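You operate a simulated robot arm through the tools that you are given. There is no shell and no other tool. Be economical: measure what you need, move in short steps, check, and stop when the job is done.

You are at the controls of a simulated two-armed robot. One attempt, no reset.

JOB
Take the lid off the grease tub and lay it down on the top of the middle belt.
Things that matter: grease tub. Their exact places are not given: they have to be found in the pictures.

It is judged by the outcome, as a careful person would: the job done as asked, and still so three seconds after it is handed in. It fails if anything else is knocked over, pushed out of place, dropped, spilled or broken. A push-on lid holds only when it is set on centred and level and pressed home; a screw cap is set on level and turned clockwise until tight.

ROBOT AND FRAMES
Two 6-joint arms with two-finger grippers on one trunk, on a base that drives. Base frame: it is fixed to the floor where the robot stands at the start and does not move with it; the origin is under the middle of the robot, x ahead of it, y to its left, z up; the surface under the hand at the start is at about z = 0.62. Units: m, rad, N and s.
The left shoulder is at the start at [0.03, 0.178, 0.838], the right one opposite. With the tool pointing down near the work surface each hand reaches from about 0.5 to 0.82 m from the robot's upright axis, wherever it stands, measured 20 degrees to its own side. Payload 2.54 kg a hand.
Tool frame (each hand has its own): the origin (TCP) lies between the finger pads and is the grasp point; the fingertips stand 0.03 m ahead of it; z points along the fingers, y is the line along which they close. The gripper opens to 0.116 m. The gripper's body begins 0.095 m behind the TCP.
Orientation is that of the tool frame in the base frame, as a unit quaternion [x, y, z, w]. With the fingers straight down and closing along the base's y, the tool's x points along the base's -x, its y along +y and its z along -z.

CONTROLS
- The arms move only by the tool jog_arm. It takes "left_increments", "right_increments" or both (then of equal length, played together; a hand with none holds still); each is a list of rows, each a list of 7 numbers: the closure in counts, from 0 (fully open) to 255 (shut), then the shift along the tool's x, y, z in m, then the turn, a rotation vector about the tool's x, y, z in rad. In form: [[jaw, tx, ty, tz, wx, wy, wz], ...]. A call has 1 to 8 rows; each row is the pose to reach, as a shift and turn from the pose commanded when the call began, along the tool's axes at that moment. Rows are played at 5 a second. More than 0.05 m and 0.15 rad between two rows, or a gripper value outside its range, and nothing of the call is played. A pose out of reach is approached as far as the arm can. The call stops where the force on the tool passes 40 N (or 10 N more than at its start, if that is more) or the arm is blocked; 0.2 s more then pass. The fingers move at their own pace (about 0.153 m/s each) and stop on an object; they squeeze with about 29 N. The grip force told is the motor's: it shows also when the fingers shut on nothing. Time passes only in rows, and 0.2 s behind the last, so rows that repeat a pose let the fingers close. It gives the time, the measured TCP pose, the force on the tool (base axes), the opening and the grip force at its end, in the units of the frame above (readings bear some noise), with the torque about the TCP (base axes, N m) and any sound that the robot's microphone picked up.
- Cameras (640 x 400 px; columns grow to the right, rows downward): "scene" is now at [0.0522, -0.013, 1.5631]; the picture's right is [-0.25, -0.97, 0.00], its down [-0.80, 0.21, -0.56] and it looks along [0.54, -0.14, -0.83] (base axes); focal length 263 px, centre (320, 200). "left" rides on the left gripper at [0.069, 0.015, -0.122] in its tool frame; the picture's right is [-0.21, 0.98, 0.00], its down [-0.83, -0.18, -0.53] and it looks along [-0.52, -0.11, 0.85] (tool axes); focal length 251 px, centre (320, 200). "right" rides on the right gripper at [0.069, -0.015, -0.122] in its tool frame; the picture's right is [0.21, 0.98, 0.00], its down [-0.83, 0.18, -0.53] and it looks along [-0.52, 0.11, 0.85] (tool axes); focal length 251 px, centre (320, 200).
- camera(camera): a new picture of that camera. It takes no simulated time.
- raise_lower(by): slides the trunk up (or, below 0, down) by that many m; the arms and the scene camera ride with it, the base frame stays. It gives what a move gives, with no picture.
- drive_base(legs): drives the robot by 1 to 6 legs, each [ahead, left, turn to the left] in m, m and rad, along the robot's own axes; the way and the turn of a leg run together, so that a leg with both is an arc; at most 1.5 m and 3.142 rad a leg. The arms and the cameras ride along, it lands a little off, and it stops where it bumps. It gives what a move gives.
- turn_head(pan, tilt): turns the head with the scene camera to pan (to the left, within 2.496 rad either way) and tilt (down, from -0.506 to 1.204), counted from straight ahead of the robot. It gives what a move gives.
- pixel_to_xyz(camera, pixels): for up to 12 pixels [column, row] of the newest picture of that camera ("zoom" is the newest enlarged one), the place [x, y, z] in the base frame of the surface seen there, good to about 0.002 m, but the place of the scene camera against the robot may be out by one fixed shift of up to 0.025 m in any direction. It takes no simulated time.
- zoom(camera, box): a new picture of the part [left, top, right, bottom] of that camera's present view, enlarged. It takes no simulated time.
- job_done(): hands the job in; it is judged then, once.

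Work in short steps. Measure before you move; look again where a grasp or a placing could have gone wrong, and mend it. You have 80 turns and 70 pictures in all, those below and enlarged ones among them. Open the grippers and draw the arms clear of the work before you hand the job in, unless the task says otherwise; then end with one line.

The tools are called after "Emit:" by a JSON object that holds its "method" and its "body". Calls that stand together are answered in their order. jog_arm: Moves the arms, as the interface text tells. Its arguments: {"type":"object","properties":{"left_increments":{"type":"array","items":{"type":"array","items":{"type":"number"}}},"right_increments":{"type":"array","items":{"type":"array","items":{"type":"number"}}}},"required":[]} The other tools are called the same way: raise_lower (by) slides the trunk up or down; drive_base (legs) drives the base; turn_head (pan, tilt) turns the head that bears the scene camera; camera (camera) takes a picture; pixel_to_xyz (camera, pixels) gives the place of the surface under pixels of a picture; zoom (camera, box) takes an enlarged picture of a part of a camera's view; job_done () hands the job in.

At the start:

```text
time: 0.0
left_ee_pos: [0.4479, 0.1004, 0.9445]
left_tcp_rot: [0.0, 1.0, 0.0, 0.0]
left_wrist_force: [0.7, -0.4, 0.0]
left_moment: [-0.03, 0.01, -0.01]
left_gripper_width: 0.116
left_finger_force: 0.1
right_ee_pos: [0.4485, -0.2124, 0.8632]
right_tcp_rot: [0.0, 1.0, 0.0, 0.0]
right_wrist_force: [0.6, 0.9, 0.0]
right_moment: [0.03, -0.01, 0.02]
right_gripper_width: 0.1161
right_finger_force: 0.1
trunk travel left (down, up): [-0.05, 0.49]
robot x, y, heading: [0.0, -0.0014, -0.002]
head pan, tilt: [-0.257, 0.976]
```

scene: 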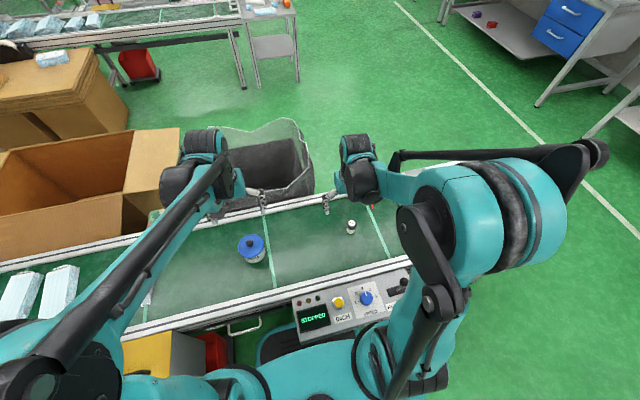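
right: 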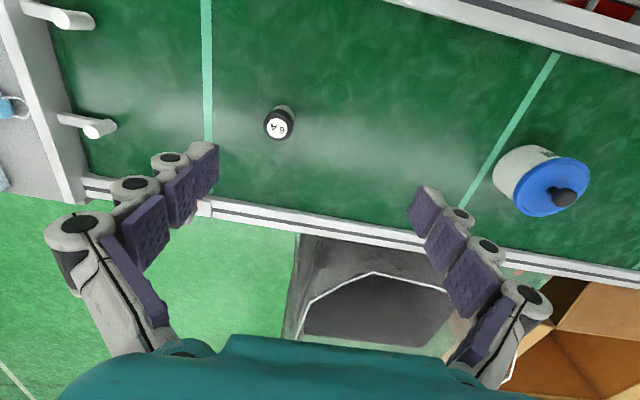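
left: 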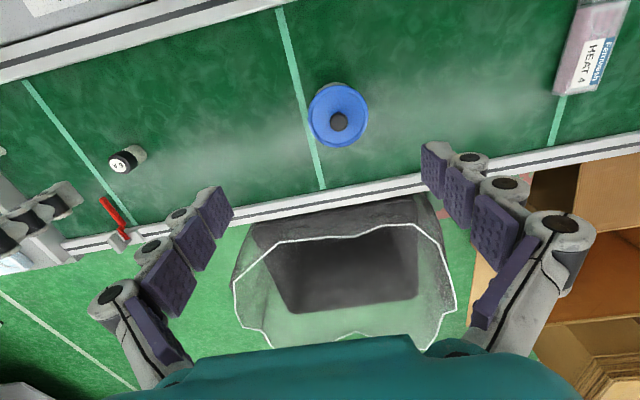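

The tub with the blue lid is at scene (252,248), right (540,180), left (338,115). I zoom in on it and measure, and look at the belt sections.

Emit:
{"method": "zoom", "body": {"camera": "scene", "box": [140, 180, 440, 360]}}

Emit:
{"method": "zoom", "body": {"camera": "left", "box": [270, 60, 400, 160]}}

Emit:
{"method": "pixel_to_xyz", "body": {"camera": "left", "pixels": [[338, 122], [338, 92], [312, 118], [364, 118], [338, 143], [322, 188], [285, 60], [400, 100], [200, 130], [565, 140]]}}

Emit:
{"method": "pixel_to_xyz", "body": {"camera": "right", "pixels": [[564, 197], [530, 190], [512, 180], [525, 150], [208, 100], [120, 100], [280, 120], [400, 150]]}}

```text
2.13 times, centred on (290, 270) of scene
```

zoom: 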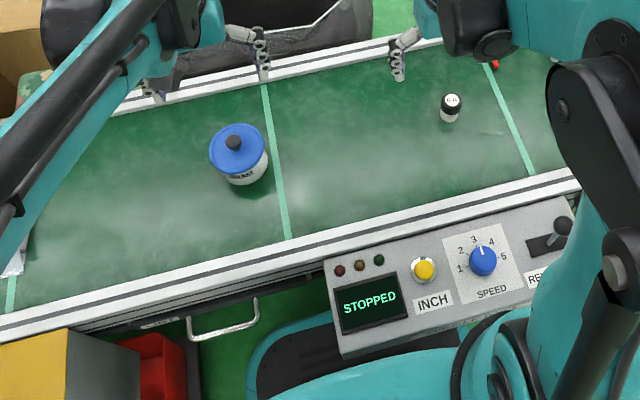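

```text
4.00 times, centred on (335, 110) of left
```

zoom: 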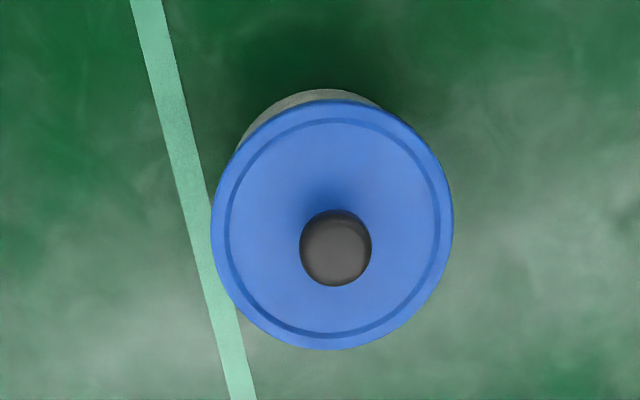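

```text
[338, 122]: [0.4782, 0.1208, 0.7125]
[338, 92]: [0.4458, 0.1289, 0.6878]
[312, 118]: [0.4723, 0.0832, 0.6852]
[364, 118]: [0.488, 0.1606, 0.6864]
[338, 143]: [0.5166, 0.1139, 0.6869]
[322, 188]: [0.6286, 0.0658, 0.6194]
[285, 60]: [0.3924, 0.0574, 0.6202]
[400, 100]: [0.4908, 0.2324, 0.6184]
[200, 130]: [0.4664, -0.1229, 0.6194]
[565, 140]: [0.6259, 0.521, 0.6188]
```

```text
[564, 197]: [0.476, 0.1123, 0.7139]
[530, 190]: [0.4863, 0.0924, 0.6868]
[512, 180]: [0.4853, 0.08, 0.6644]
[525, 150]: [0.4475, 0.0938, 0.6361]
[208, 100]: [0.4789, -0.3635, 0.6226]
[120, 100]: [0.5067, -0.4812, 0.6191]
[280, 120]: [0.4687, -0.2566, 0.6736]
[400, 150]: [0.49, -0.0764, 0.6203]
```

The tub's lid is at about (0.481,0.121), the knob top at z≈0.713, and the belt at 0.619. "Middle belt" is unclear, so I look around to count the belts.

Emit:
{"method": "turn_head", "body": {"pan": 0.6, "tilt": 0.5}}

Emit:
{"method": "camera", "body": {"camera": "scene"}}

Emit:
{"method": "turn_head", "body": {"pan": -0.9, "tilt": 0.5}}

Emit:
{"method": "camera", "body": {"camera": "scene"}}

```text
time: 1.2
left_ee_pos: [0.4477, 0.0997, 0.9468]
left_tcp_rot: [0.0, 1.0, 0.0, -0.001]
left_wrist_force: [-0.2, 0.3, 0.1]
left_moment: [-0.02, -0.02, -0.04]
left_gripper_width: 0.1161
left_finger_force: 0.1
right_ee_pos: [0.4476, -0.2113, 0.8647]
right_tcp_rot: [0.0, 1.0, 0.0, 0.001]
right_wrist_force: [-0.3, 0.4, -0.3]
right_moment: [0.02, 0.01, -0.01]
right_gripper_width: 0.1157
right_finger_force: 0.1
trunk travel left (down, up): [-0.05, 0.49]
robot x, y, heading: [0.0024, -0.0006, 0.001]
head pan, tilt: [0.6, 0.499]
```

```text
64 pictures are left
```

scene: 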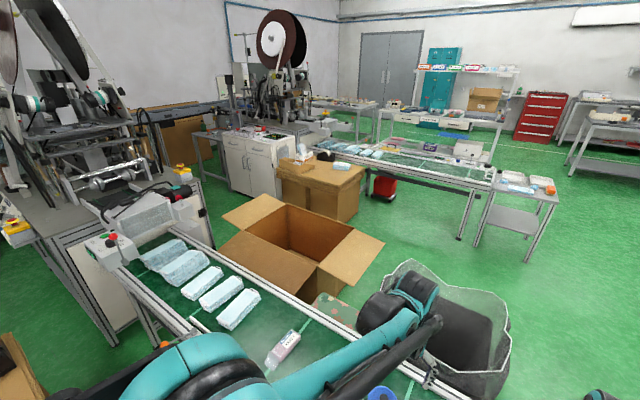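

```text
time: 2.8
left_ee_pos: [0.4477, 0.1001, 0.9454]
left_tcp_rot: [0.0, 1.0, 0.0, 0.0]
left_wrist_force: [-0.1, -0.1, 0.2]
left_moment: [-0.01, 0.02, -0.02]
left_gripper_width: 0.116
left_finger_force: 0.0
right_ee_pos: [0.4481, -0.213, 0.8643]
right_tcp_rot: [0.0, 1.0, -0.001, 0.0]
right_wrist_force: [0.5, 0.1, -1.2]
right_moment: [0.01, -0.01, 0.0]
right_gripper_width: 0.1159
right_finger_force: 0.0
trunk travel left (down, up): [-0.05, 0.49]
robot x, y, heading: [0.0019, 0.0009, 0.0]
head pan, tilt: [-0.901, 0.499]
```

```text
63 pictures are left
```

scene: 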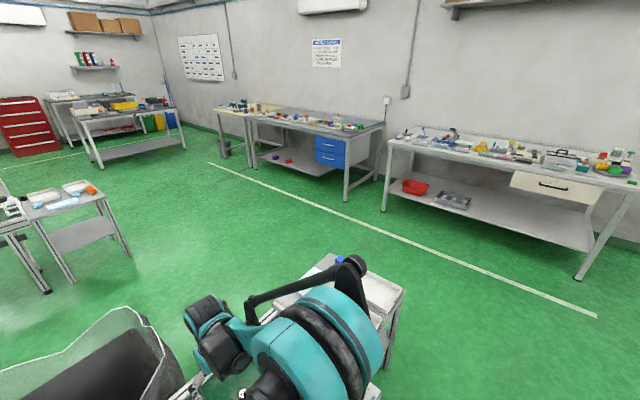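

There is this belt and one beyond it; there might be a third behind the robot, so I look back on the left and right.

Emit:
{"method": "turn_head", "body": {"pan": 2.2, "tilt": 0.45}}

Emit:
{"method": "camera", "body": {"camera": "scene"}}

Emit:
{"method": "turn_head", "body": {"pan": -2.2, "tilt": 0.45}}

Emit:
{"method": "camera", "body": {"camera": "scene"}}

Emit:
{"method": "turn_head", "body": {"pan": 0.15, "tilt": 0.95}}

Emit:
{"method": "camera", "body": {"camera": "scene"}}

```text
time: 5.4
left_ee_pos: [0.4484, 0.1, 0.9465]
left_tcp_rot: [0.0, 1.0, 0.0, 0.0]
left_wrist_force: [0.3, 0.1, -0.4]
left_moment: [0.01, -0.04, -0.02]
left_gripper_width: 0.1164
left_finger_force: 0.0
right_ee_pos: [0.4475, -0.2108, 0.8634]
right_tcp_rot: [0.0, 1.0, 0.0, 0.0]
right_wrist_force: [0.3, 0.0, -0.5]
right_moment: [-0.01, -0.01, 0.0]
right_gripper_width: 0.1157
right_finger_force: 0.1
trunk travel left (down, up): [-0.05, 0.49]
robot x, y, heading: [-0.0001, -0.0014, 0.001]
head pan, tilt: [2.201, 0.45]
```

```text
62 pictures are left
```

scene: 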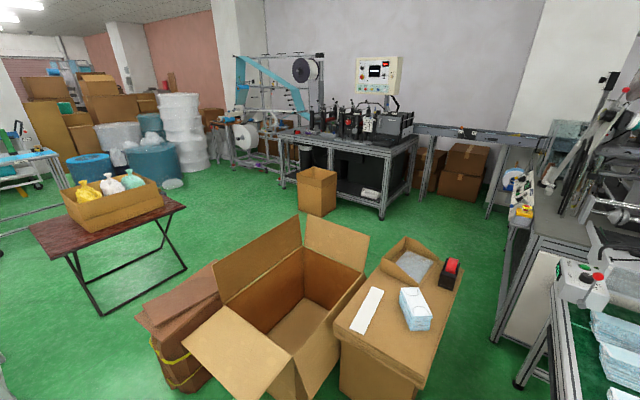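

```text
time: 9.0
left_ee_pos: [0.4487, 0.0997, 0.9469]
left_tcp_rot: [-0.001, 1.0, 0.001, 0.0]
left_wrist_force: [-0.7, 0.0, -0.4]
left_moment: [0.0, -0.01, 0.0]
left_gripper_width: 0.1159
left_finger_force: 0.0
right_ee_pos: [0.4494, -0.2116, 0.8643]
right_tcp_rot: [0.001, 1.0, 0.0, 0.0]
right_wrist_force: [0.7, -0.2, 0.0]
right_moment: [-0.01, 0.0, 0.0]
right_gripper_width: 0.1162
right_finger_force: 0.0
trunk travel left (down, up): [-0.05, 0.49]
robot x, y, heading: [0.0001, -0.0017, 0.001]
head pan, tilt: [-2.201, 0.45]
```

```text
61 pictures are left
```

scene: 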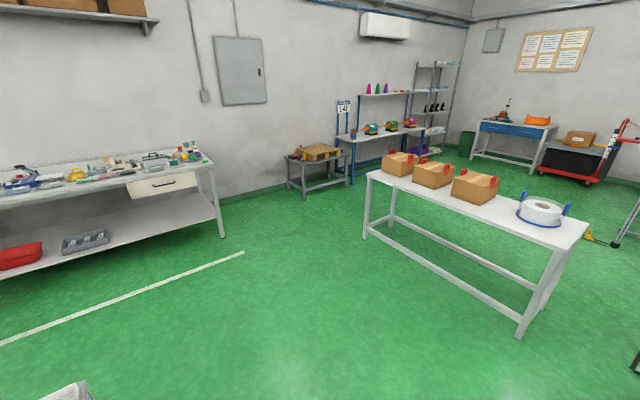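

```text
time: 11.1
left_ee_pos: [0.4479, 0.0995, 0.946]
left_tcp_rot: [0.0, 1.0, 0.0, 0.0]
left_wrist_force: [0.2, -0.3, 0.0]
left_moment: [-0.03, 0.01, 0.03]
left_gripper_width: 0.1161
left_finger_force: 0.0
right_ee_pos: [0.4488, -0.2112, 0.8648]
right_tcp_rot: [0.0, 1.0, 0.0, 0.001]
right_wrist_force: [0.0, 0.5, -0.4]
right_moment: [0.0, 0.0, 0.0]
right_gripper_width: 0.1161
right_finger_force: 0.0
trunk travel left (down, up): [-0.05, 0.49]
robot x, y, heading: [0.0004, -0.0043, -0.001]
head pan, tilt: [0.15, 0.949]
```

```text
60 pictures are left
```

scene: 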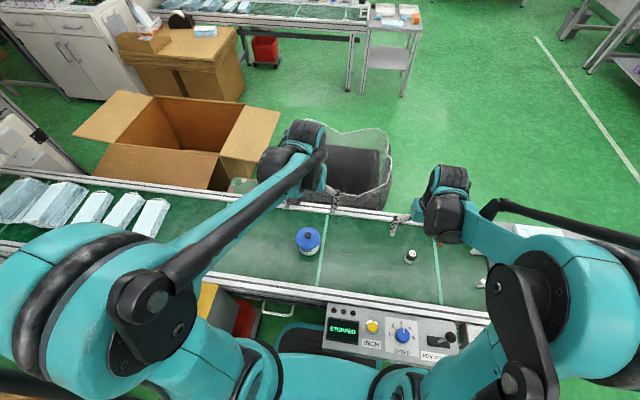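

This belt, with one beyond, is the main belt in front; I zoom in on the tub's side to see how the lid sits.

Emit:
{"method": "zoom", "body": {"camera": "right", "box": [480, 130, 608, 230]}}

Emit:
{"method": "zoom", "body": {"camera": "scene", "box": [276, 216, 340, 266]}}

Emit:
{"method": "pixel_to_xyz", "body": {"camera": "scene", "pixels": [[308, 232], [300, 238], [316, 238]]}}

```text
4.00 times, centred on (544, 180) of right
```

zoom: 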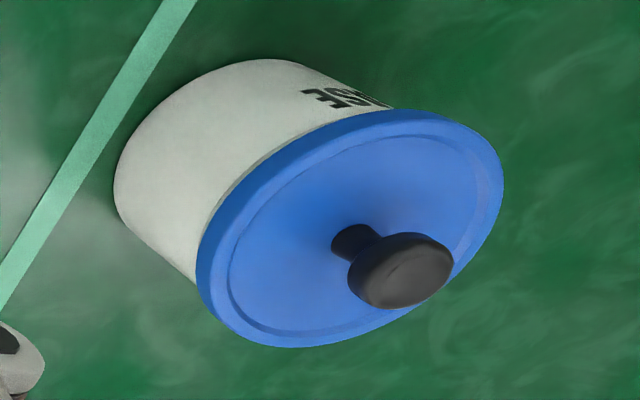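

```text
8.00 times, centred on (308, 241) of scene
```

zoom: 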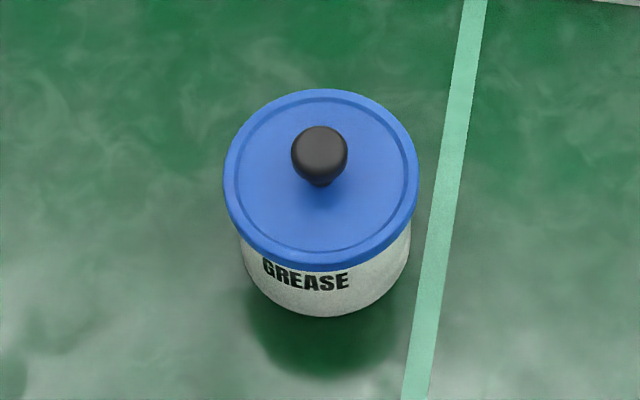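

```text
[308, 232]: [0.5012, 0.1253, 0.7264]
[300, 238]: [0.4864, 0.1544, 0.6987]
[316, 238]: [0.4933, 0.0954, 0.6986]
```

The lid has a mushroom knob centred near (0.479, 0.121), about 22 mm wide, with its neck under it. I move the left hand above it and look again.

Emit:
{"method": "jog_arm", "body": {"left_increments": [[100, -0.031, 0.021, 0.0, 0, 0, 0], [100, -0.031, 0.021, 0.05, 0, 0, 0], [100, -0.031, 0.021, 0.1, 0, 0, 0], [100, -0.031, 0.021, 0.145, 0, 0, 0], [100, -0.031, 0.021, 0.145, 0, 0, 0]]}}

Emit:
{"method": "camera", "body": {"camera": "left"}}

```text
time: 12.3
left_ee_pos: [0.4777, 0.1215, 0.8034]
left_tcp_rot: [0.0, 1.0, -0.001, 0.001]
left_wrist_force: [0.1, 0.3, 0.6]
left_moment: [0.0, 0.01, 0.01]
left_gripper_width: 0.0706
left_finger_force: 0.1
right_ee_pos: [0.4484, -0.2118, 0.8652]
right_tcp_rot: [0.001, 1.0, 0.0, 0.001]
right_wrist_force: [-0.4, 0.1, -0.3]
right_moment: [0.0, -0.01, -0.01]
right_gripper_width: 0.1162
right_finger_force: 0.1
trunk travel left (down, up): [-0.05, 0.49]
robot x, y, heading: [0.0025, 0.0019, -0.003]
head pan, tilt: [0.15, 0.949]
```

```text
57 pictures are left
```

left: 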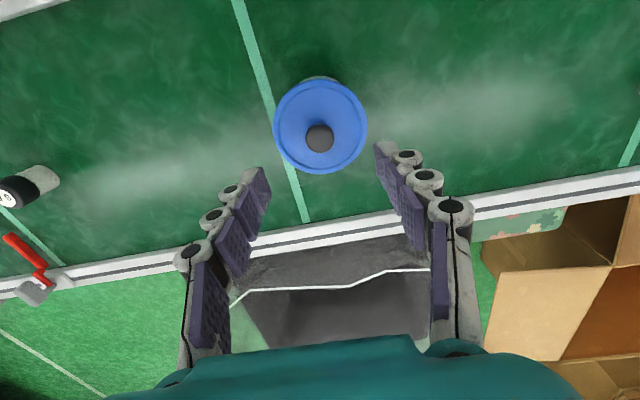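

Emit:
{"method": "zoom", "body": {"camera": "left", "box": [240, 76, 400, 176]}}

Emit:
{"method": "pixel_to_xyz", "body": {"camera": "left", "pixels": [[319, 138], [308, 138], [331, 138], [319, 128], [319, 149], [276, 128], [365, 128], [319, 83], [319, 172]]}}

```text
4.00 times, centred on (320, 126) of left
```

zoom: 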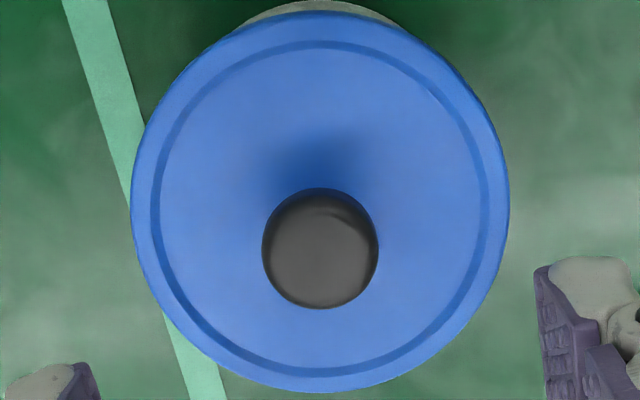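

```text
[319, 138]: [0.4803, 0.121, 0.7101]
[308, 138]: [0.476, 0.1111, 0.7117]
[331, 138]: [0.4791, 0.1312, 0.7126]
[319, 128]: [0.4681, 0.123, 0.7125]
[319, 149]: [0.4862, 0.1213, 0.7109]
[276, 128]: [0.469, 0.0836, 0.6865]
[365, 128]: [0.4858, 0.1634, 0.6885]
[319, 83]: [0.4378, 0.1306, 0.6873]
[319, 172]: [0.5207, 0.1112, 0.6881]
```

Knob is centred under the hand (0.478, 0.121), top 0.7125, lid face 0.687. I go down to TCP z≈0.722 with jaws half open, then close.

Emit:
{"method": "jog_arm", "body": {"left_increments": [[100, 0, 0, 0.04, 0, 0, 0], [100, 0, 0, 0.065, 0, 0, 0], [100, 0, 0, 0.08, 0, 0, 0], [100, 0, 0, 0.08, 0, 0, 0]]}}

Emit:
{"method": "jog_arm", "body": {"left_increments": [[255, 0, 0, 0, 0, 0, 0], [255, 0, 0, 0, 0, 0, 0], [255, 0, 0, 0, 0, 0, 0]]}}

Emit:
{"method": "camera", "body": {"camera": "left"}}

```text
time: 13.3
left_ee_pos: [0.4774, 0.1238, 0.7223]
left_tcp_rot: [0.0, 1.0, 0.0, 0.0]
left_wrist_force: [1.2, -0.1, 0.0]
left_moment: [-0.01, 0.0, 0.01]
left_gripper_width: 0.0703
left_finger_force: 0.1
right_ee_pos: [0.4488, -0.2119, 0.8645]
right_tcp_rot: [0.0, 1.0, -0.001, 0.0]
right_wrist_force: [-0.5, -0.1, -0.1]
right_moment: [-0.01, -0.01, -0.03]
right_gripper_width: 0.1158
right_finger_force: 0.0
trunk travel left (down, up): [-0.05, 0.49]
robot x, y, heading: [-0.0005, -0.0013, 0.002]
head pan, tilt: [0.15, 0.949]
```

```text
time: 14.1
left_ee_pos: [0.4788, 0.1224, 0.723]
left_tcp_rot: [0.0, 1.0, 0.001, -0.001]
left_wrist_force: [-0.1, -0.6, -0.7]
left_moment: [0.02, 0.02, -0.03]
left_gripper_width: 0.023
left_finger_force: 29.5
right_ee_pos: [0.4484, -0.2123, 0.8634]
right_tcp_rot: [0.0, 1.0, 0.0, 0.001]
right_wrist_force: [0.5, -0.2, -0.5]
right_moment: [0.02, -0.01, 0.01]
right_gripper_width: 0.116
right_finger_force: 0.1
trunk travel left (down, up): [-0.05, 0.49]
robot x, y, heading: [0.0009, 0.0033, 0.002]
head pan, tilt: [0.15, 0.949]
heard: snap
```

```text
55 pictures are left
```

left: 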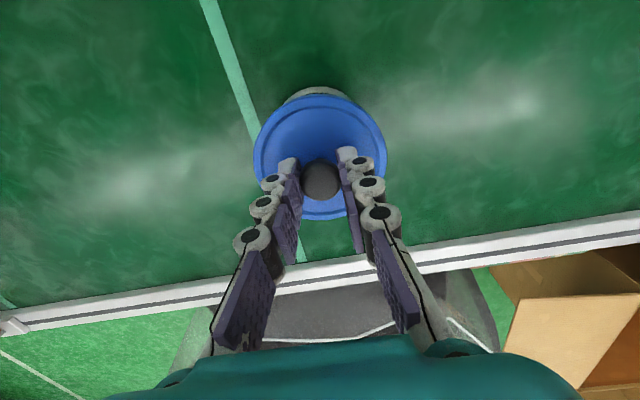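

The grip holds the knob at 23 mm (a snap was heard, probably the lid unseating). I lift gently in small steps.

Emit:
{"method": "jog_arm", "body": {"left_increments": [[255, 0, 0, -0.004, 0, 0, 0], [255, 0, 0, -0.008, 0, 0, 0], [255, 0, 0, -0.012, 0, 0, 0], [255, 0, 0, -0.016, 0, 0, 0], [255, 0, 0, -0.016, 0, 0, 0]]}}

Emit:
{"method": "camera", "body": {"camera": "left"}}

Emit:
{"method": "zoom", "body": {"camera": "scene", "box": [260, 196, 356, 266]}}

```text
time: 15.3
left_ee_pos: [0.4791, 0.123, 0.7379]
left_tcp_rot: [0.0, 1.0, 0.001, 0.001]
left_wrist_force: [0.6, 0.4, 0.5]
left_moment: [0.0, 0.01, -0.02]
left_gripper_width: 0.0228
left_finger_force: 28.4
right_ee_pos: [0.4484, -0.2121, 0.865]
right_tcp_rot: [0.0, 1.0, 0.0, 0.0]
right_wrist_force: [-0.1, -0.4, -0.7]
right_moment: [-0.02, 0.01, -0.02]
right_gripper_width: 0.1158
right_finger_force: 0.0
trunk travel left (down, up): [-0.05, 0.49]
robot x, y, heading: [-0.0016, 0.0005, 0.003]
head pan, tilt: [0.15, 0.949]
```

```text
54 pictures are left
```

left: 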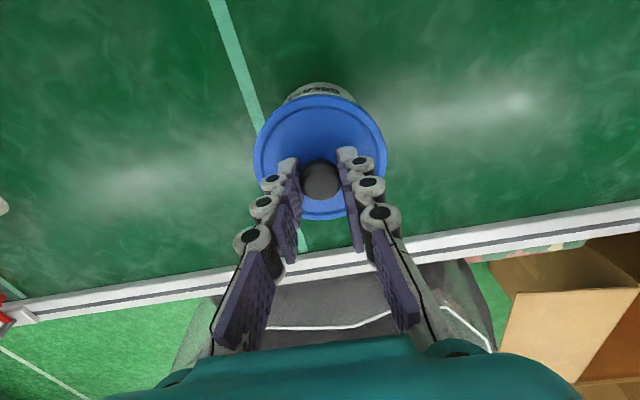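

```text
5.71 times, centred on (308, 231) of scene
```

zoom: 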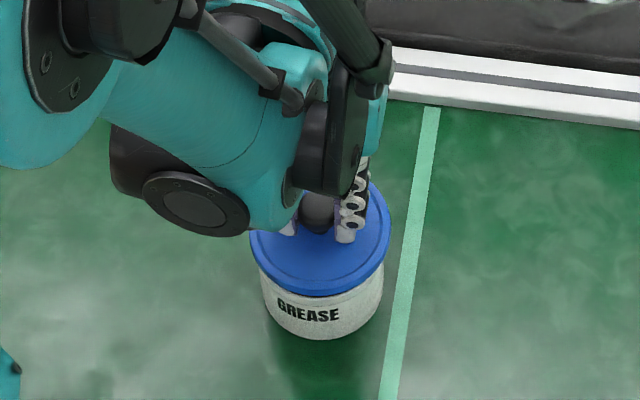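

The tub bottom stays at scene row ≈255 while the lid has risen, so the lid seems to be coming off. I raise it further and check.

Emit:
{"method": "jog_arm", "body": {"left_increments": [[255, 0, 0, -0.01, 0, 0, 0], [255, 0, 0, -0.02, 0, 0, 0], [255, 0, 0, -0.03, 0, 0, 0], [255, 0, 0, -0.03, 0, 0, 0]]}}

Emit:
{"method": "camera", "body": {"camera": "right"}}

Emit:
{"method": "zoom", "body": {"camera": "scene", "box": [260, 196, 356, 266]}}

```text
time: 16.3
left_ee_pos: [0.4791, 0.1217, 0.7672]
left_tcp_rot: [-0.001, 1.0, 0.0, 0.0]
left_wrist_force: [0.0, -0.5, -0.4]
left_moment: [0.0, -0.03, -0.02]
left_gripper_width: 0.023
left_finger_force: 28.8
right_ee_pos: [0.448, -0.2127, 0.864]
right_tcp_rot: [0.0, 1.0, 0.0, 0.0]
right_wrist_force: [0.0, -0.7, -0.7]
right_moment: [-0.03, 0.0, 0.02]
right_gripper_width: 0.1163
right_finger_force: 0.1
trunk travel left (down, up): [-0.05, 0.49]
robot x, y, heading: [-0.0021, -0.0009, -0.002]
head pan, tilt: [0.15, 0.949]
```

```text
52 pictures are left
```

right: 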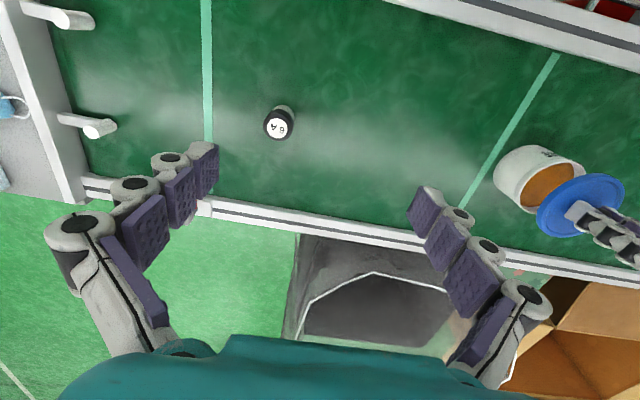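

```text
5.71 times, centred on (308, 231) of scene
```

zoom: 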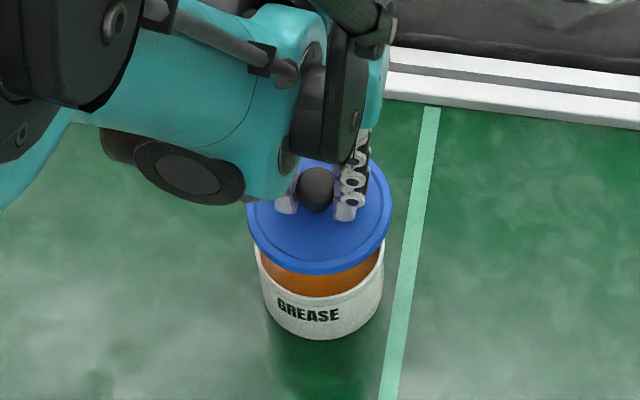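

The lid is off (orange grease visible, tub unmoved). I carry it left to clear belt at about (0.50, 0.28), a little higher.

Emit:
{"method": "jog_arm", "body": {"left_increments": [[255, 0, 0, -0.02, 0, 0, 0], [255, -0.005, 0.03, -0.02, 0, 0, 0], [255, -0.012, 0.07, -0.02, 0, 0, 0], [255, -0.02, 0.11, -0.02, 0, 0, 0], [255, -0.025, 0.14, -0.02, 0, 0, 0], [255, -0.025, 0.16, -0.02, 0, 0, 0], [255, -0.025, 0.16, 0.0, 0, 0, 0], [255, -0.025, 0.16, 0.0, 0, 0, 0]]}}

Emit:
{"method": "camera", "body": {"camera": "left"}}

Emit:
{"method": "camera", "body": {"camera": "scene"}}

```text
time: 18.1
left_ee_pos: [0.5045, 0.2829, 0.7668]
left_tcp_rot: [0.0, 1.0, 0.0, -0.001]
left_wrist_force: [0.0, 0.1, -0.5]
left_moment: [-0.02, 0.0, 0.0]
left_gripper_width: 0.0236
left_finger_force: 28.7
right_ee_pos: [0.4488, -0.2128, 0.8638]
right_tcp_rot: [0.0, 1.0, 0.0, 0.0]
right_wrist_force: [-1.3, 0.3, 0.4]
right_moment: [0.03, 0.02, 0.05]
right_gripper_width: 0.1158
right_finger_force: 0.1
trunk travel left (down, up): [-0.05, 0.49]
robot x, y, heading: [-0.0011, 0.0026, -0.003]
head pan, tilt: [0.15, 0.949]
```

```text
50 pictures are left
```

left: 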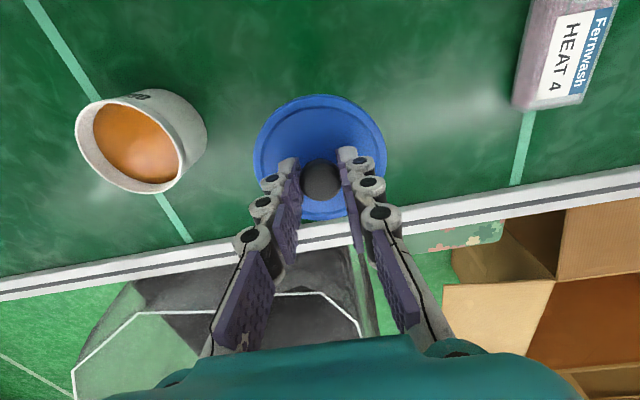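

```text
49 pictures are left
```

scene: 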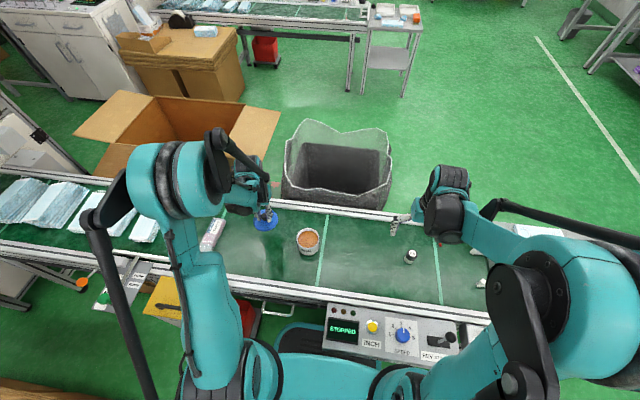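

Lid is held level above clear belt. I lower to z≈0.68, then by small steps until contact.

Emit:
{"method": "jog_arm", "body": {"left_increments": [[255, 0, 0, 0.04, 0, 0, 0], [255, 0, 0, 0.075, 0, 0, 0], [255, 0, 0, 0.083, 0, 0, 0], [255, 0, 0, 0.087, 0, 0, 0], [255, 0, 0, 0.087, 0, 0, 0]]}}

Emit:
{"method": "zoom", "body": {"camera": "right", "box": [480, 130, 640, 230]}}

Emit:
{"method": "zoom", "body": {"camera": "scene", "box": [224, 190, 320, 250]}}

```text
time: 19.3
left_ee_pos: [0.5049, 0.2814, 0.6804]
left_tcp_rot: [-0.001, 1.0, 0.0, -0.001]
left_wrist_force: [-0.4, 0.4, -0.1]
left_moment: [0.02, -0.01, -0.01]
left_gripper_width: 0.0233
left_finger_force: 29.6
right_ee_pos: [0.4484, -0.2123, 0.8646]
right_tcp_rot: [0.0, 1.0, 0.001, 0.0]
right_wrist_force: [0.3, 0.1, 0.0]
right_moment: [-0.02, -0.01, 0.01]
right_gripper_width: 0.1162
right_finger_force: 0.1
trunk travel left (down, up): [-0.05, 0.49]
robot x, y, heading: [0.0013, -0.0032, -0.0]
head pan, tilt: [0.15, 0.949]
```

```text
4.00 times, centred on (560, 180) of right
```

zoom: 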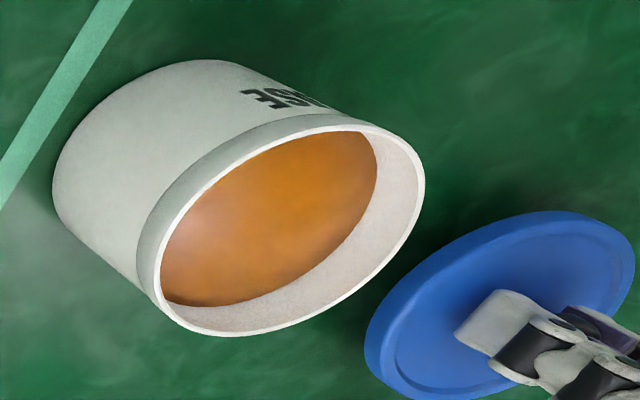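

```text
6.67 times, centred on (272, 220) of scene
```

zoom: 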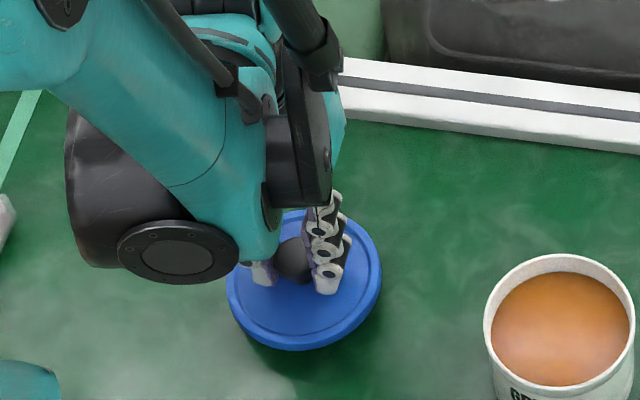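

No contact yet. I lower in 2 mm steps, watching the force.

Emit:
{"method": "jog_arm", "body": {"left_increments": [[255, 0, 0, 0.003, 0, 0, 0], [255, 0, 0, 0.006, 0, 0, 0], [255, 0, 0, 0.009, 0, 0, 0], [255, 0, 0, 0.012, 0, 0, 0]]}}

```text
time: 20.3
left_ee_pos: [0.5046, 0.2817, 0.6675]
left_tcp_rot: [0.001, 1.0, 0.0, 0.0]
left_wrist_force: [-0.1, 0.8, 0.2]
left_moment: [-0.01, -0.01, 0.0]
left_gripper_width: 0.0234
left_finger_force: 29.0
right_ee_pos: [0.4495, -0.2127, 0.865]
right_tcp_rot: [-0.001, 1.0, 0.0, 0.0]
right_wrist_force: [0.1, -0.6, -0.4]
right_moment: [0.0, 0.01, 0.03]
right_gripper_width: 0.116
right_finger_force: 0.0
trunk travel left (down, up): [-0.05, 0.49]
robot x, y, heading: [-0.0006, 0.002, 0.001]
head pan, tilt: [0.15, 0.949]
```

Still free; the lid's top face is now at about 0.632. I go on in 1 mm steps.

Emit:
{"method": "jog_arm", "body": {"left_increments": [[255, 0, 0, 0.001, 0, 0, 0], [255, 0, 0, 0.002, 0, 0, 0], [255, 0, 0, 0.003, 0, 0, 0]]}}

Emit:
{"method": "zoom", "body": {"camera": "right", "box": [520, 140, 640, 230]}}

```text
time: 21.1
left_ee_pos: [0.5047, 0.2816, 0.6671]
left_tcp_rot: [-0.001, 1.0, 0.0, -0.001]
left_wrist_force: [0.3, 0.4, 0.7]
left_moment: [0.03, 0.04, 0.01]
left_gripper_width: 0.0233
left_finger_force: 29.2
right_ee_pos: [0.4483, -0.2112, 0.8635]
right_tcp_rot: [0.0, 1.0, 0.001, 0.001]
right_wrist_force: [0.2, 0.1, 0.0]
right_moment: [0.01, -0.02, -0.01]
right_gripper_width: 0.1158
right_finger_force: 0.0
trunk travel left (down, up): [-0.05, 0.49]
robot x, y, heading: [-0.0039, 0.0042, -0.003]
head pan, tilt: [0.15, 0.949]
```

```text
4.44 times, centred on (580, 185) of right
```

zoom: 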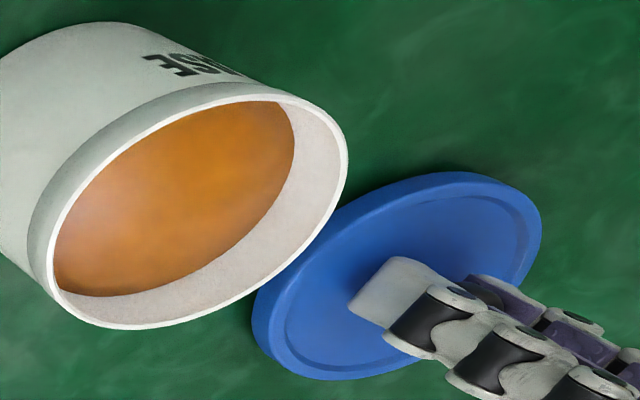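

No contact force yet; I continue down gently.

Emit:
{"method": "jog_arm", "body": {"left_increments": [[255, 0, 0, 0.001, 0, 0, 0], [255, 0, 0, 0.002, 0, 0, 0], [255, 0, 0, 0.003, 0, 0, 0], [255, 0, 0, 0.003, 0, 0, 0]]}}

```text
time: 22.1
left_ee_pos: [0.5034, 0.2818, 0.6636]
left_tcp_rot: [-0.001, 1.0, 0.0, 0.0]
left_wrist_force: [-0.1, 0.6, 2.0]
left_moment: [0.16, 0.05, 0.04]
left_gripper_width: 0.0234
left_finger_force: 28.6
right_ee_pos: [0.4478, -0.2119, 0.8639]
right_tcp_rot: [-0.001, 1.0, 0.0, 0.0]
right_wrist_force: [0.3, -0.4, -0.5]
right_moment: [-0.01, -0.04, 0.02]
right_gripper_width: 0.116
right_finger_force: 0.1
trunk travel left (down, up): [-0.05, 0.49]
robot x, y, heading: [0.0003, 0.0006, -0.003]
head pan, tilt: [0.15, 0.949]
```

Contact is starting (2 N up, moment 0.16). I go 1 mm more at most and check the force.

Emit:
{"method": "jog_arm", "body": {"left_increments": [[255, 0, 0, 0.0005, 0, 0, 0], [255, 0, 0, 0.001, 0, 0, 0], [255, 0, 0, 0.001, 0, 0, 0]]}}

```text
time: 22.9
left_ee_pos: [0.5036, 0.2822, 0.6617]
left_tcp_rot: [0.0, 1.0, 0.001, 0.001]
left_wrist_force: [-2.0, 2.9, 17.4]
left_moment: [0.05, 0.04, 0.04]
left_gripper_width: 0.0229
left_finger_force: 29.0
right_ee_pos: [0.4477, -0.212, 0.8649]
right_tcp_rot: [0.0, 1.0, 0.0, 0.0]
right_wrist_force: [0.5, -0.5, 0.6]
right_moment: [0.04, 0.03, 0.0]
right_gripper_width: 0.116
right_finger_force: 0.1
trunk travel left (down, up): [-0.05, 0.49]
robot x, y, heading: [0.0005, 0.0012, 0.003]
head pan, tilt: [0.15, 0.949]
```

The lid is firmly on the belt (17 N). I ease off 1 mm, then open partly and wait before rising.

Emit:
{"method": "jog_arm", "body": {"left_increments": [[255, 0, 0, -0.001, 0, 0, 0], [160, 0, 0, -0.001, 0, 0, 0], [120, 0, 0, -0.001, 0, 0, 0], [100, 0, 0, -0.001, 0, 0, 0], [100, 0, 0, -0.001, 0, 0, 0]]}}

Emit:
{"method": "jog_arm", "body": {"left_increments": [[100, 0, 0, -0.02, 0, 0, 0], [100, 0, 0, -0.06, 0, 0, 0], [100, 0, 0, -0.11, 0, 0, 0], [60, 0, 0, -0.16, 0, 0, 0], [0, 0, 0, -0.21, 0, 0, 0], [0, 0, 0, -0.24, 0, 0, 0]]}}

Emit:
{"method": "camera", "body": {"camera": "left"}}

Emit:
{"method": "camera", "body": {"camera": "scene"}}

```text
time: 24.1
left_ee_pos: [0.5042, 0.2811, 0.6622]
left_tcp_rot: [0.0, 1.0, 0.0, 0.0]
left_wrist_force: [0.0, 0.5, -0.2]
left_moment: [-0.01, -0.04, 0.0]
left_gripper_width: 0.0707
left_finger_force: 0.0
right_ee_pos: [0.4482, -0.2108, 0.8642]
right_tcp_rot: [0.0, 1.0, -0.001, 0.0]
right_wrist_force: [-0.6, 0.3, 0.2]
right_moment: [-0.01, 0.02, -0.04]
right_gripper_width: 0.1162
right_finger_force: 0.0
trunk travel left (down, up): [-0.05, 0.49]
robot x, y, heading: [-0.0027, 0.0026, 0.003]
head pan, tilt: [0.15, 0.949]
```

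```text
time: 25.5
left_ee_pos: [0.5064, 0.2815, 0.9027]
left_tcp_rot: [0.0, 1.0, 0.001, 0.0]
left_wrist_force: [0.0, 0.3, 0.1]
left_moment: [-0.03, -0.06, 0.01]
left_gripper_width: 0.1158
left_finger_force: 0.1
right_ee_pos: [0.4479, -0.2124, 0.8645]
right_tcp_rot: [0.0, 1.0, -0.001, 0.0]
right_wrist_force: [0.3, -0.4, -0.6]
right_moment: [0.02, 0.0, 0.01]
right_gripper_width: 0.1159
right_finger_force: 0.1
trunk travel left (down, up): [-0.05, 0.49]
robot x, y, heading: [-0.0016, 0.0014, 0.002]
head pan, tilt: [0.15, 0.949]
```

```text
45 pictures are left
```

left: 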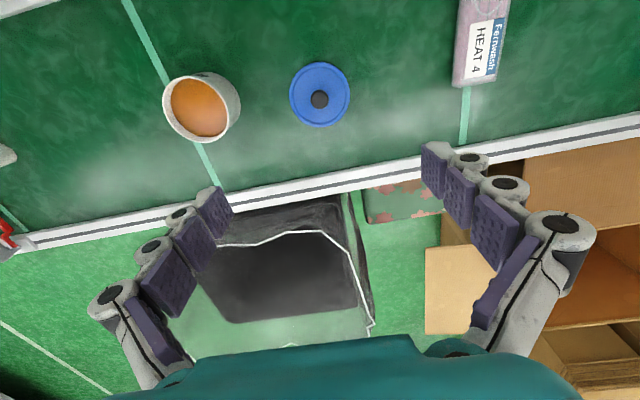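

```text
44 pictures are left
```

scene: 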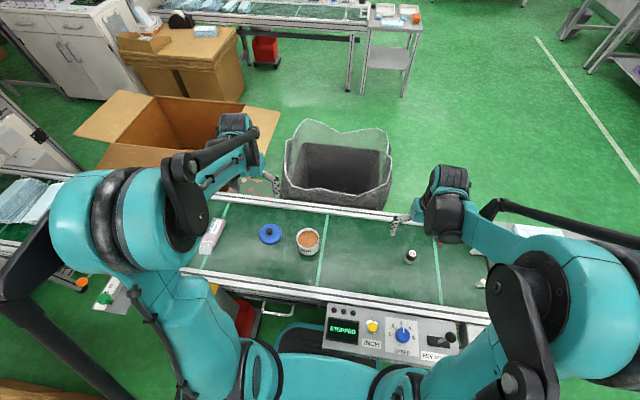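

The lid lies flat on the belt at left (320,95), the tub stands unmoved, and both hands are open and clear. I hand in.

Emit:
{"method": "job_done", "body": {}}

```text
The job is handed in.
```

The lid is off the grease tub and lying flat on the belt in front of the robot, which I took to be the middle belt; the tub stands where it was, and both hands are open and clear.
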